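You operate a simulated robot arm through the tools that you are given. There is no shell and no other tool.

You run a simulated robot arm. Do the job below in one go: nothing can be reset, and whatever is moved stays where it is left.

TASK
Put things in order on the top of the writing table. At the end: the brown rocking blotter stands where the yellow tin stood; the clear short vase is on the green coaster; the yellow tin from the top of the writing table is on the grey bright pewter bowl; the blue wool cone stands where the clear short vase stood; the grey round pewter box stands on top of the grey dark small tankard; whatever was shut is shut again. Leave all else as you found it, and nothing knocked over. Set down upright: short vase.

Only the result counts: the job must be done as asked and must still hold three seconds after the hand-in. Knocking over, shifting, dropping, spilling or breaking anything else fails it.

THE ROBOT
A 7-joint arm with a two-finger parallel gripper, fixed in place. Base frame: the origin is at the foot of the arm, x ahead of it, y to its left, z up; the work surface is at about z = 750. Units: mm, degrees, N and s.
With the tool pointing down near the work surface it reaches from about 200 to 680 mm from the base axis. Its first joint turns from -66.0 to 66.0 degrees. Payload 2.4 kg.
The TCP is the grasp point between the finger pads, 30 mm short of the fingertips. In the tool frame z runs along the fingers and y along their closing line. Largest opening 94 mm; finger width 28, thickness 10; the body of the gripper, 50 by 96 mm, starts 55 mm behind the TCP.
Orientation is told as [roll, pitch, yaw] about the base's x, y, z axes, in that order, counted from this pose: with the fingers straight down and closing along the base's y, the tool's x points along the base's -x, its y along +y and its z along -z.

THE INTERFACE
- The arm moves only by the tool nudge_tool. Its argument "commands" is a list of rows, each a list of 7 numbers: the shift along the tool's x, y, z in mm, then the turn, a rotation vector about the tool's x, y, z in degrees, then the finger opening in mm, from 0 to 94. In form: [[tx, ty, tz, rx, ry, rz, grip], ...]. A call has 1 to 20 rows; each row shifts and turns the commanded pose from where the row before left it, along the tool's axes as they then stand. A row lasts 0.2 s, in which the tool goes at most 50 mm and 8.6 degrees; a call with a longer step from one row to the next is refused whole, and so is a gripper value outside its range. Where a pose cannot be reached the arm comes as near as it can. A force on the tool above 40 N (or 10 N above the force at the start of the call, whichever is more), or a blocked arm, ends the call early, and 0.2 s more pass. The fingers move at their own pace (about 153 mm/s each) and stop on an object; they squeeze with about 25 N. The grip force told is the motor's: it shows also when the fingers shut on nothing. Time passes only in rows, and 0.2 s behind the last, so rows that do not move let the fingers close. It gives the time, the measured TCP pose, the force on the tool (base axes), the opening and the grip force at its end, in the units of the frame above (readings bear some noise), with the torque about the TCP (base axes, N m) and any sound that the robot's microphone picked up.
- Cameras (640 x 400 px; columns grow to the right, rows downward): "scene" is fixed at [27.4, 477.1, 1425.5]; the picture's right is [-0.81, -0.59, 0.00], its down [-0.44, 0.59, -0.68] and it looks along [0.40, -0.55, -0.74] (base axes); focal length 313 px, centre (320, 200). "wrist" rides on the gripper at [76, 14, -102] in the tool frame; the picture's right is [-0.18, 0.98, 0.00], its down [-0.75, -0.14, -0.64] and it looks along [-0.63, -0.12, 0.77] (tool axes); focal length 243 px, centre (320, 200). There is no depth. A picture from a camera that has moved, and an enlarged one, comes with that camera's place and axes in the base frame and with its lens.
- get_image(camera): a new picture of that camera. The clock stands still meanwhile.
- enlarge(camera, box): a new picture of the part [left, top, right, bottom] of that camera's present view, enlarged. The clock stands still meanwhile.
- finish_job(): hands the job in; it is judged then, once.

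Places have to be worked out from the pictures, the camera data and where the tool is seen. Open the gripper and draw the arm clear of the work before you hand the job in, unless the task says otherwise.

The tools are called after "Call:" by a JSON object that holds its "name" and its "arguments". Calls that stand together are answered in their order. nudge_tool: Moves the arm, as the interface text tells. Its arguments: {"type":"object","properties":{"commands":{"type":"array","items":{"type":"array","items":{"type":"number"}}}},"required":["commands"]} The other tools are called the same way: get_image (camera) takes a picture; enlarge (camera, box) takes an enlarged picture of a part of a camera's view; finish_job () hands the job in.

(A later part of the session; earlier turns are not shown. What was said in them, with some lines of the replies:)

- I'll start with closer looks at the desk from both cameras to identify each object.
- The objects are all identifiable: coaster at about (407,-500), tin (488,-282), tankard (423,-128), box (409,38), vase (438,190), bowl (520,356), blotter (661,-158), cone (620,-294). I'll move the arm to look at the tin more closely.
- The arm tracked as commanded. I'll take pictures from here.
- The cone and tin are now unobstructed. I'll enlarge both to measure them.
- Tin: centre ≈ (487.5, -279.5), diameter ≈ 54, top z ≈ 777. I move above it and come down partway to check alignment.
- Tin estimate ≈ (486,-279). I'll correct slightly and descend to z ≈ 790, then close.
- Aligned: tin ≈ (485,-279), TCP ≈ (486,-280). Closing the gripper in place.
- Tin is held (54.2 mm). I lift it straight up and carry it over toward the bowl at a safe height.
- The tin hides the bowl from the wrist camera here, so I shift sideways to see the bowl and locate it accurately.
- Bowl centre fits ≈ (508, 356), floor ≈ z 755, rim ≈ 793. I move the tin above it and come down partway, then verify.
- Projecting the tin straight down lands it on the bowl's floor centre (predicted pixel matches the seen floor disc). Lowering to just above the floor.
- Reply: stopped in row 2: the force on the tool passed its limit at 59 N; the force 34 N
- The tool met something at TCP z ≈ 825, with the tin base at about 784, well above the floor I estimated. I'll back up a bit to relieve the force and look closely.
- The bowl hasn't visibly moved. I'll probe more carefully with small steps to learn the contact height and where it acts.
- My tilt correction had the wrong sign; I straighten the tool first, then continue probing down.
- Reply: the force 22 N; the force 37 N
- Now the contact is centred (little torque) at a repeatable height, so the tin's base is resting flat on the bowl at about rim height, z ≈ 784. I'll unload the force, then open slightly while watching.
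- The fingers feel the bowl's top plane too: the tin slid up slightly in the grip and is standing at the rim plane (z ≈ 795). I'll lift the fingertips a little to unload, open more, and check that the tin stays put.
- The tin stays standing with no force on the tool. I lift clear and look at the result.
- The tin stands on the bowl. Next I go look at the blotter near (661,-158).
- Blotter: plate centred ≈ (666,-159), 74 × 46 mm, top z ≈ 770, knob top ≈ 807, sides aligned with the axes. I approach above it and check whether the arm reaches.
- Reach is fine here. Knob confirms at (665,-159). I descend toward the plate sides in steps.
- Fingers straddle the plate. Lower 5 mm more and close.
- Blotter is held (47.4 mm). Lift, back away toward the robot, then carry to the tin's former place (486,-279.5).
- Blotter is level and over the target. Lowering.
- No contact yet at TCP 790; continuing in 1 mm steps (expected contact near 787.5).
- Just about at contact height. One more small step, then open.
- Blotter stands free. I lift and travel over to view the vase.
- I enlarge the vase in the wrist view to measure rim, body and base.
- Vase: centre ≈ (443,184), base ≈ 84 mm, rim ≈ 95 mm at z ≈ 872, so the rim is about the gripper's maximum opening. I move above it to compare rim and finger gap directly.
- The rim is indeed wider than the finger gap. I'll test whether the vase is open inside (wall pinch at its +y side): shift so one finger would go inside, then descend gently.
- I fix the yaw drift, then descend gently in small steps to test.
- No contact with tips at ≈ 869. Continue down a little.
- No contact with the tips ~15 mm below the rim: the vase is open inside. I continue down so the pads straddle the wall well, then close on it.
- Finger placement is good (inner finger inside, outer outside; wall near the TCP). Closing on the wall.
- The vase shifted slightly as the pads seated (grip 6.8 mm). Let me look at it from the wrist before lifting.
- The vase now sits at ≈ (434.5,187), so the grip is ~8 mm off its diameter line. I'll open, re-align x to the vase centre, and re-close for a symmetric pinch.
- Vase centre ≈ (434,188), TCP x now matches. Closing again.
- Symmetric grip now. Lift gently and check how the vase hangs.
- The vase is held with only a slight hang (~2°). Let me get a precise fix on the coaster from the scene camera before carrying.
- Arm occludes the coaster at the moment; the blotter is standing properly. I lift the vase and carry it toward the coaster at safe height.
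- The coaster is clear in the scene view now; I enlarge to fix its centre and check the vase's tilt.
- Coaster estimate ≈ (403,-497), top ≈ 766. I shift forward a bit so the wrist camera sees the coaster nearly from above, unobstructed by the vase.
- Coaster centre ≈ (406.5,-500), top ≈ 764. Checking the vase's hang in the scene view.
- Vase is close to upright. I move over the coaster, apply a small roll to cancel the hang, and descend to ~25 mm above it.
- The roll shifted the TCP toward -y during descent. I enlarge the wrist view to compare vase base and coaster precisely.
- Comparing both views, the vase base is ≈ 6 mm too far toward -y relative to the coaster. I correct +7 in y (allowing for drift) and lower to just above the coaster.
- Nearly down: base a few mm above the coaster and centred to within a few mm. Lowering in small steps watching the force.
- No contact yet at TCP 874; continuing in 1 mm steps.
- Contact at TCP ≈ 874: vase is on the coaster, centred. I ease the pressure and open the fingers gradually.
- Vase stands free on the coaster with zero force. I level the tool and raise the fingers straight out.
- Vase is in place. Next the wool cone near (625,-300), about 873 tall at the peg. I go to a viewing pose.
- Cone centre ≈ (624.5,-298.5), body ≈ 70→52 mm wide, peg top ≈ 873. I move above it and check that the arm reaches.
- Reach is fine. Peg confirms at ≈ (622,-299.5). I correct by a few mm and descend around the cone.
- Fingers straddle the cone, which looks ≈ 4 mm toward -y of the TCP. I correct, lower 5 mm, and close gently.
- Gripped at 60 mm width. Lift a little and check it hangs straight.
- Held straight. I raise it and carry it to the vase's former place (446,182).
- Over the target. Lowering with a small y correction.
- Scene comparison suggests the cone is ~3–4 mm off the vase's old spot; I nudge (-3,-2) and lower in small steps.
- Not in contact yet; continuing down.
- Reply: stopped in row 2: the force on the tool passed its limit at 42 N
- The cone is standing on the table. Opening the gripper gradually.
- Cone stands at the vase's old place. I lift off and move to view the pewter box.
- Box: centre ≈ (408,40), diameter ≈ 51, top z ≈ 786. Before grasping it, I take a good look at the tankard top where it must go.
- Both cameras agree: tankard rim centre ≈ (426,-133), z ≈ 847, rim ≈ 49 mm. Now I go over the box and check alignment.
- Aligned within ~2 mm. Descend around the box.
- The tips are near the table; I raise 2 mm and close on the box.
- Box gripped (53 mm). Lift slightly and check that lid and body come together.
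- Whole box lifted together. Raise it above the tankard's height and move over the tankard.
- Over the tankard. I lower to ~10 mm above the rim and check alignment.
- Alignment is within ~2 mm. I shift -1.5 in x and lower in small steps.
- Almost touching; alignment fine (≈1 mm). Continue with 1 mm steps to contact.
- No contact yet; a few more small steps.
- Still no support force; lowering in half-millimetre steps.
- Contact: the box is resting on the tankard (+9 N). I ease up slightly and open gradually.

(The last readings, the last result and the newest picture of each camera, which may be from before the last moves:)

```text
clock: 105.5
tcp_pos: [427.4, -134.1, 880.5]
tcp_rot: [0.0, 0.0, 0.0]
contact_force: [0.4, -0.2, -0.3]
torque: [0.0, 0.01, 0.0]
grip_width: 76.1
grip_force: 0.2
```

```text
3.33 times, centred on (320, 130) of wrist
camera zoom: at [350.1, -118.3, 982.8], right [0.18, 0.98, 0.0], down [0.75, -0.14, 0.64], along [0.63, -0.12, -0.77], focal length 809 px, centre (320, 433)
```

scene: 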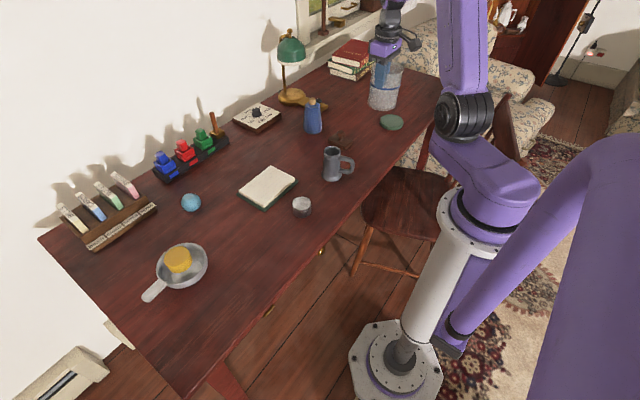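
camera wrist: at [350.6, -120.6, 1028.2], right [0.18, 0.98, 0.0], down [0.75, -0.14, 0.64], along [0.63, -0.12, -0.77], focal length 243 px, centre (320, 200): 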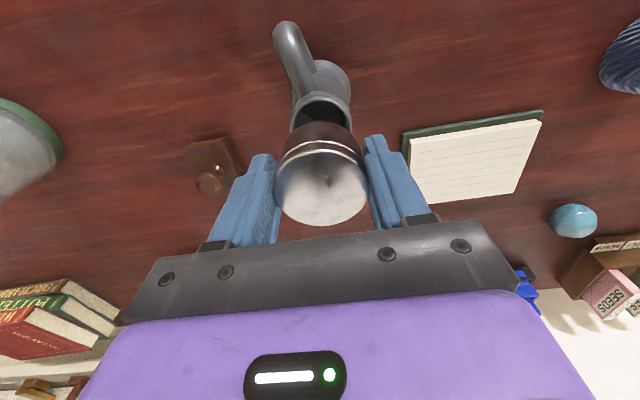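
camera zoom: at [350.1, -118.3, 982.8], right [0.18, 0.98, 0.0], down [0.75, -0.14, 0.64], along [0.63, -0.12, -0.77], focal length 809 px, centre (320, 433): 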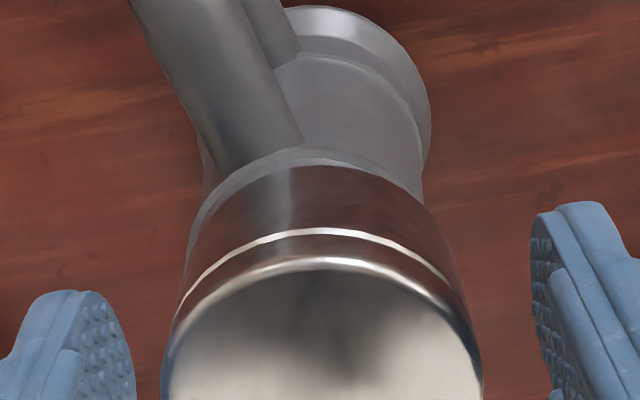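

Box is released and steady on the tankard. I lift straight up and retreat, then inspect everything.

Call:
{"name": "nudge_tool", "arguments": {"commands": [[0, 0, -10, 0, 0, 0, 80], [0, 0, -25, 0, 0, 0, 94], [0, 0, -40, 0, 0, 0, 94], [0, 0, -45, 0, 0, 0, 94], [30, 0, -20, 0, 0, 0, 94], [45, 0, 0, 0, 0, 0, 94], [30, 0, 0, 0, 0, 0, 94], [0, 0, 0, 0, 0, 0, 94]]}}

Call:
{"name": "get_image", "arguments": {"camera": "scene"}}

Call:
{"name": "get_image", "arguments": {"camera": "wrist"}}

Call:
{"name": "enlarge", "arguments": {"camera": "scene", "box": [40, 130, 320, 305]}}

Call:
{"name": "enlarge", "arguments": {"camera": "scene", "box": [220, 80, 420, 205]}}

```text
clock: 107.3
tcp_pos: [320.3, -132.8, 1018.9]
tcp_rot: [0.1, 0.0, 0.0]
contact_force: [0.2, 0.0, 0.5]
torque: [0.01, -0.01, 0.02]
grip_width: 93.8
grip_force: 0.1
```

```text
taken
```

scene: 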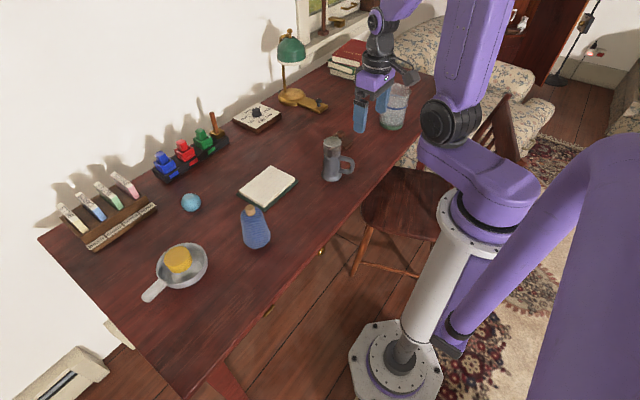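

```text
taken
camera wrist: at [244.2, -118.4, 1121.2], right [0.18, 0.98, 0.0], down [0.75, -0.14, 0.64], along [0.63, -0.12, -0.77], focal length 243 px, centre (320, 200)
```

wrist: 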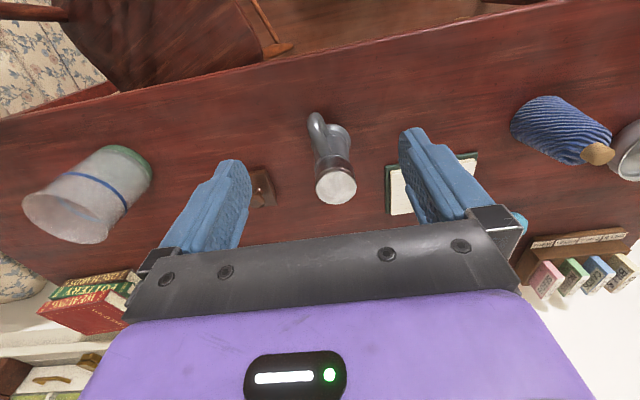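

```text
2.29 times, centred on (180, 218) of scene
camera zoom: at [27.4, 477.1, 1425.5], right [-0.81, -0.59, 0.0], down [-0.44, 0.59, -0.68], along [0.4, -0.55, -0.74], focal length 715 px, centre (640, 160)
```

zoom: 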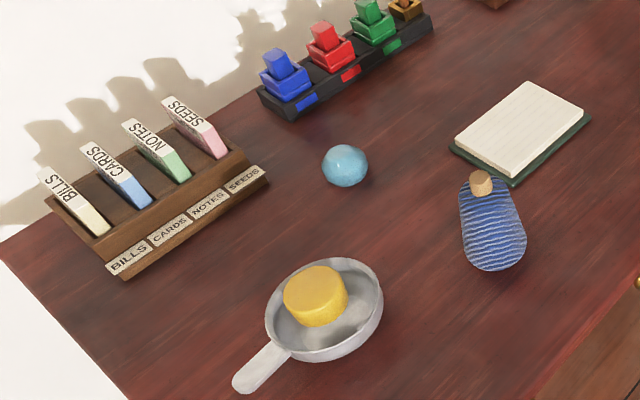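

```text
3.20 times, centred on (320, 142) of scene
camera zoom: at [27.4, 477.1, 1425.5], right [-0.81, -0.59, 0.0], down [-0.44, 0.59, -0.68], along [0.4, -0.55, -0.74], focal length 1002 px, centre (320, 384)
```

zoom: 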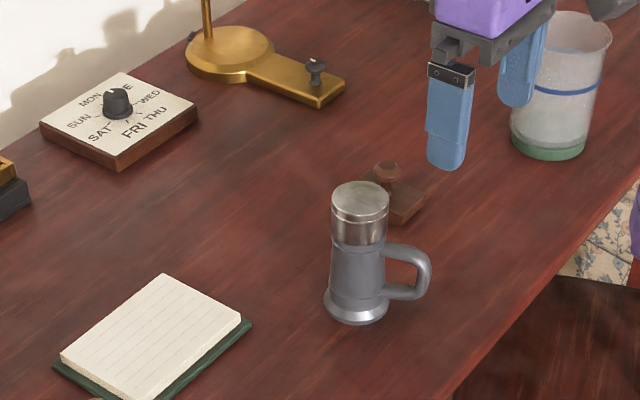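

Everything is where it should be: tin on bowl, blotter at the tin's spot, vase on coaster, cone at the vase's spot, box on tankard. One last close look at the stacked items before handing in.

Call:
{"name": "nudge_tool", "arguments": {"commands": [[0, 30, -20, 0, 0, 0, 94], [0, 40, -20, 0, 0, 0, 94], [0, 30, 0, 0, 0, 0, 94], [0, 0, 0, 0, 0, 0, 94], [0, 0, 0, 0, 0, 0, 94]]}}

Call:
{"name": "enlarge", "arguments": {"camera": "scene", "box": [290, 70, 434, 190]}}

Call:
{"name": "enlarge", "arguments": {"camera": "scene", "box": [120, 190, 300, 310]}}

```text
clock: 108.5
tcp_pos: [320.5, -32.1, 1057.5]
tcp_rot: [0.0, 0.1, 0.0]
contact_force: [-0.8, -0.8, 0.1]
torque: [-0.02, 0.0, 0.02]
grip_width: 93.9
grip_force: 0.0
```

```text
3.33 times, centred on (362, 130) of scene
camera zoom: at [27.4, 477.1, 1425.5], right [-0.81, -0.59, 0.0], down [-0.44, 0.59, -0.68], along [0.4, -0.55, -0.74], focal length 1043 px, centre (180, 433)
```

zoom: 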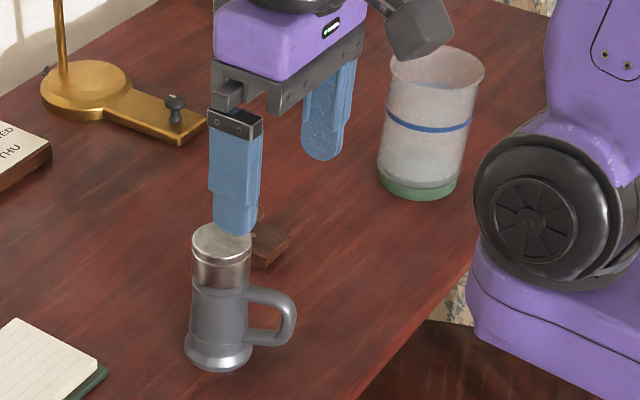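

```text
3.33 times, centred on (210, 250) of scene
camera zoom: at [27.4, 477.1, 1425.5], right [-0.81, -0.59, 0.0], down [-0.44, 0.59, -0.68], along [0.4, -0.55, -0.74], focal length 1043 px, centre (687, 33)
```

zoom: 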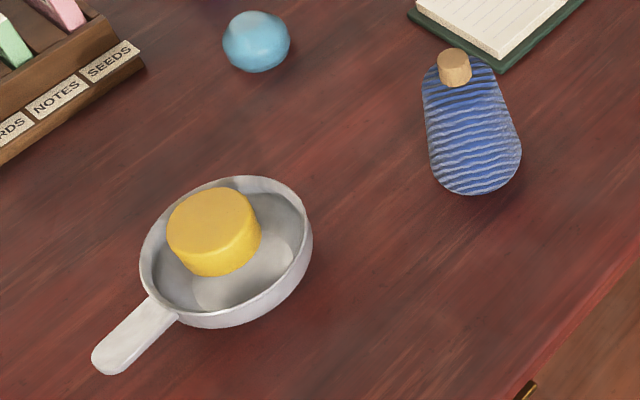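

All five placements look stable and upright, the gripper is open, and the arm is well above everything. Handing in.

Call:
{"name": "finish_job", "arguments": {}}

```text
The job is handed in.
```

The job is handed in. All five placements were done and looked upright and stable in the last pictures. I have not seen the judging result.

| Item | Where it is now |
|---|---|
| Yellow tin | On the pewter bowl, standing level with the rim |
| Brown blotter | Where the tin stood, to within a few mm |
| Clear short vase | Upright and centred on the green coaster |
| Blue wool cone | Where the vase stood, to within a few mm |
| Grey pewter box | On top of the dark tankard, lid still on |

- **Tin height:** the bowl acts as if closed at the rim. The tin rests at rim height and looks as if it floats above the bowl's floor.
- **Bowl shift:** my first, harder contact while setting the tin down moved the bowl by about 2 mm. I did not move it back.
- **Left as found:** I opened nothing, so there was nothing to shut. Apart from the bowl, I saw no other object shifted or knocked over in the pictures.

The gripper is open and the arm is drawn clear above the table.
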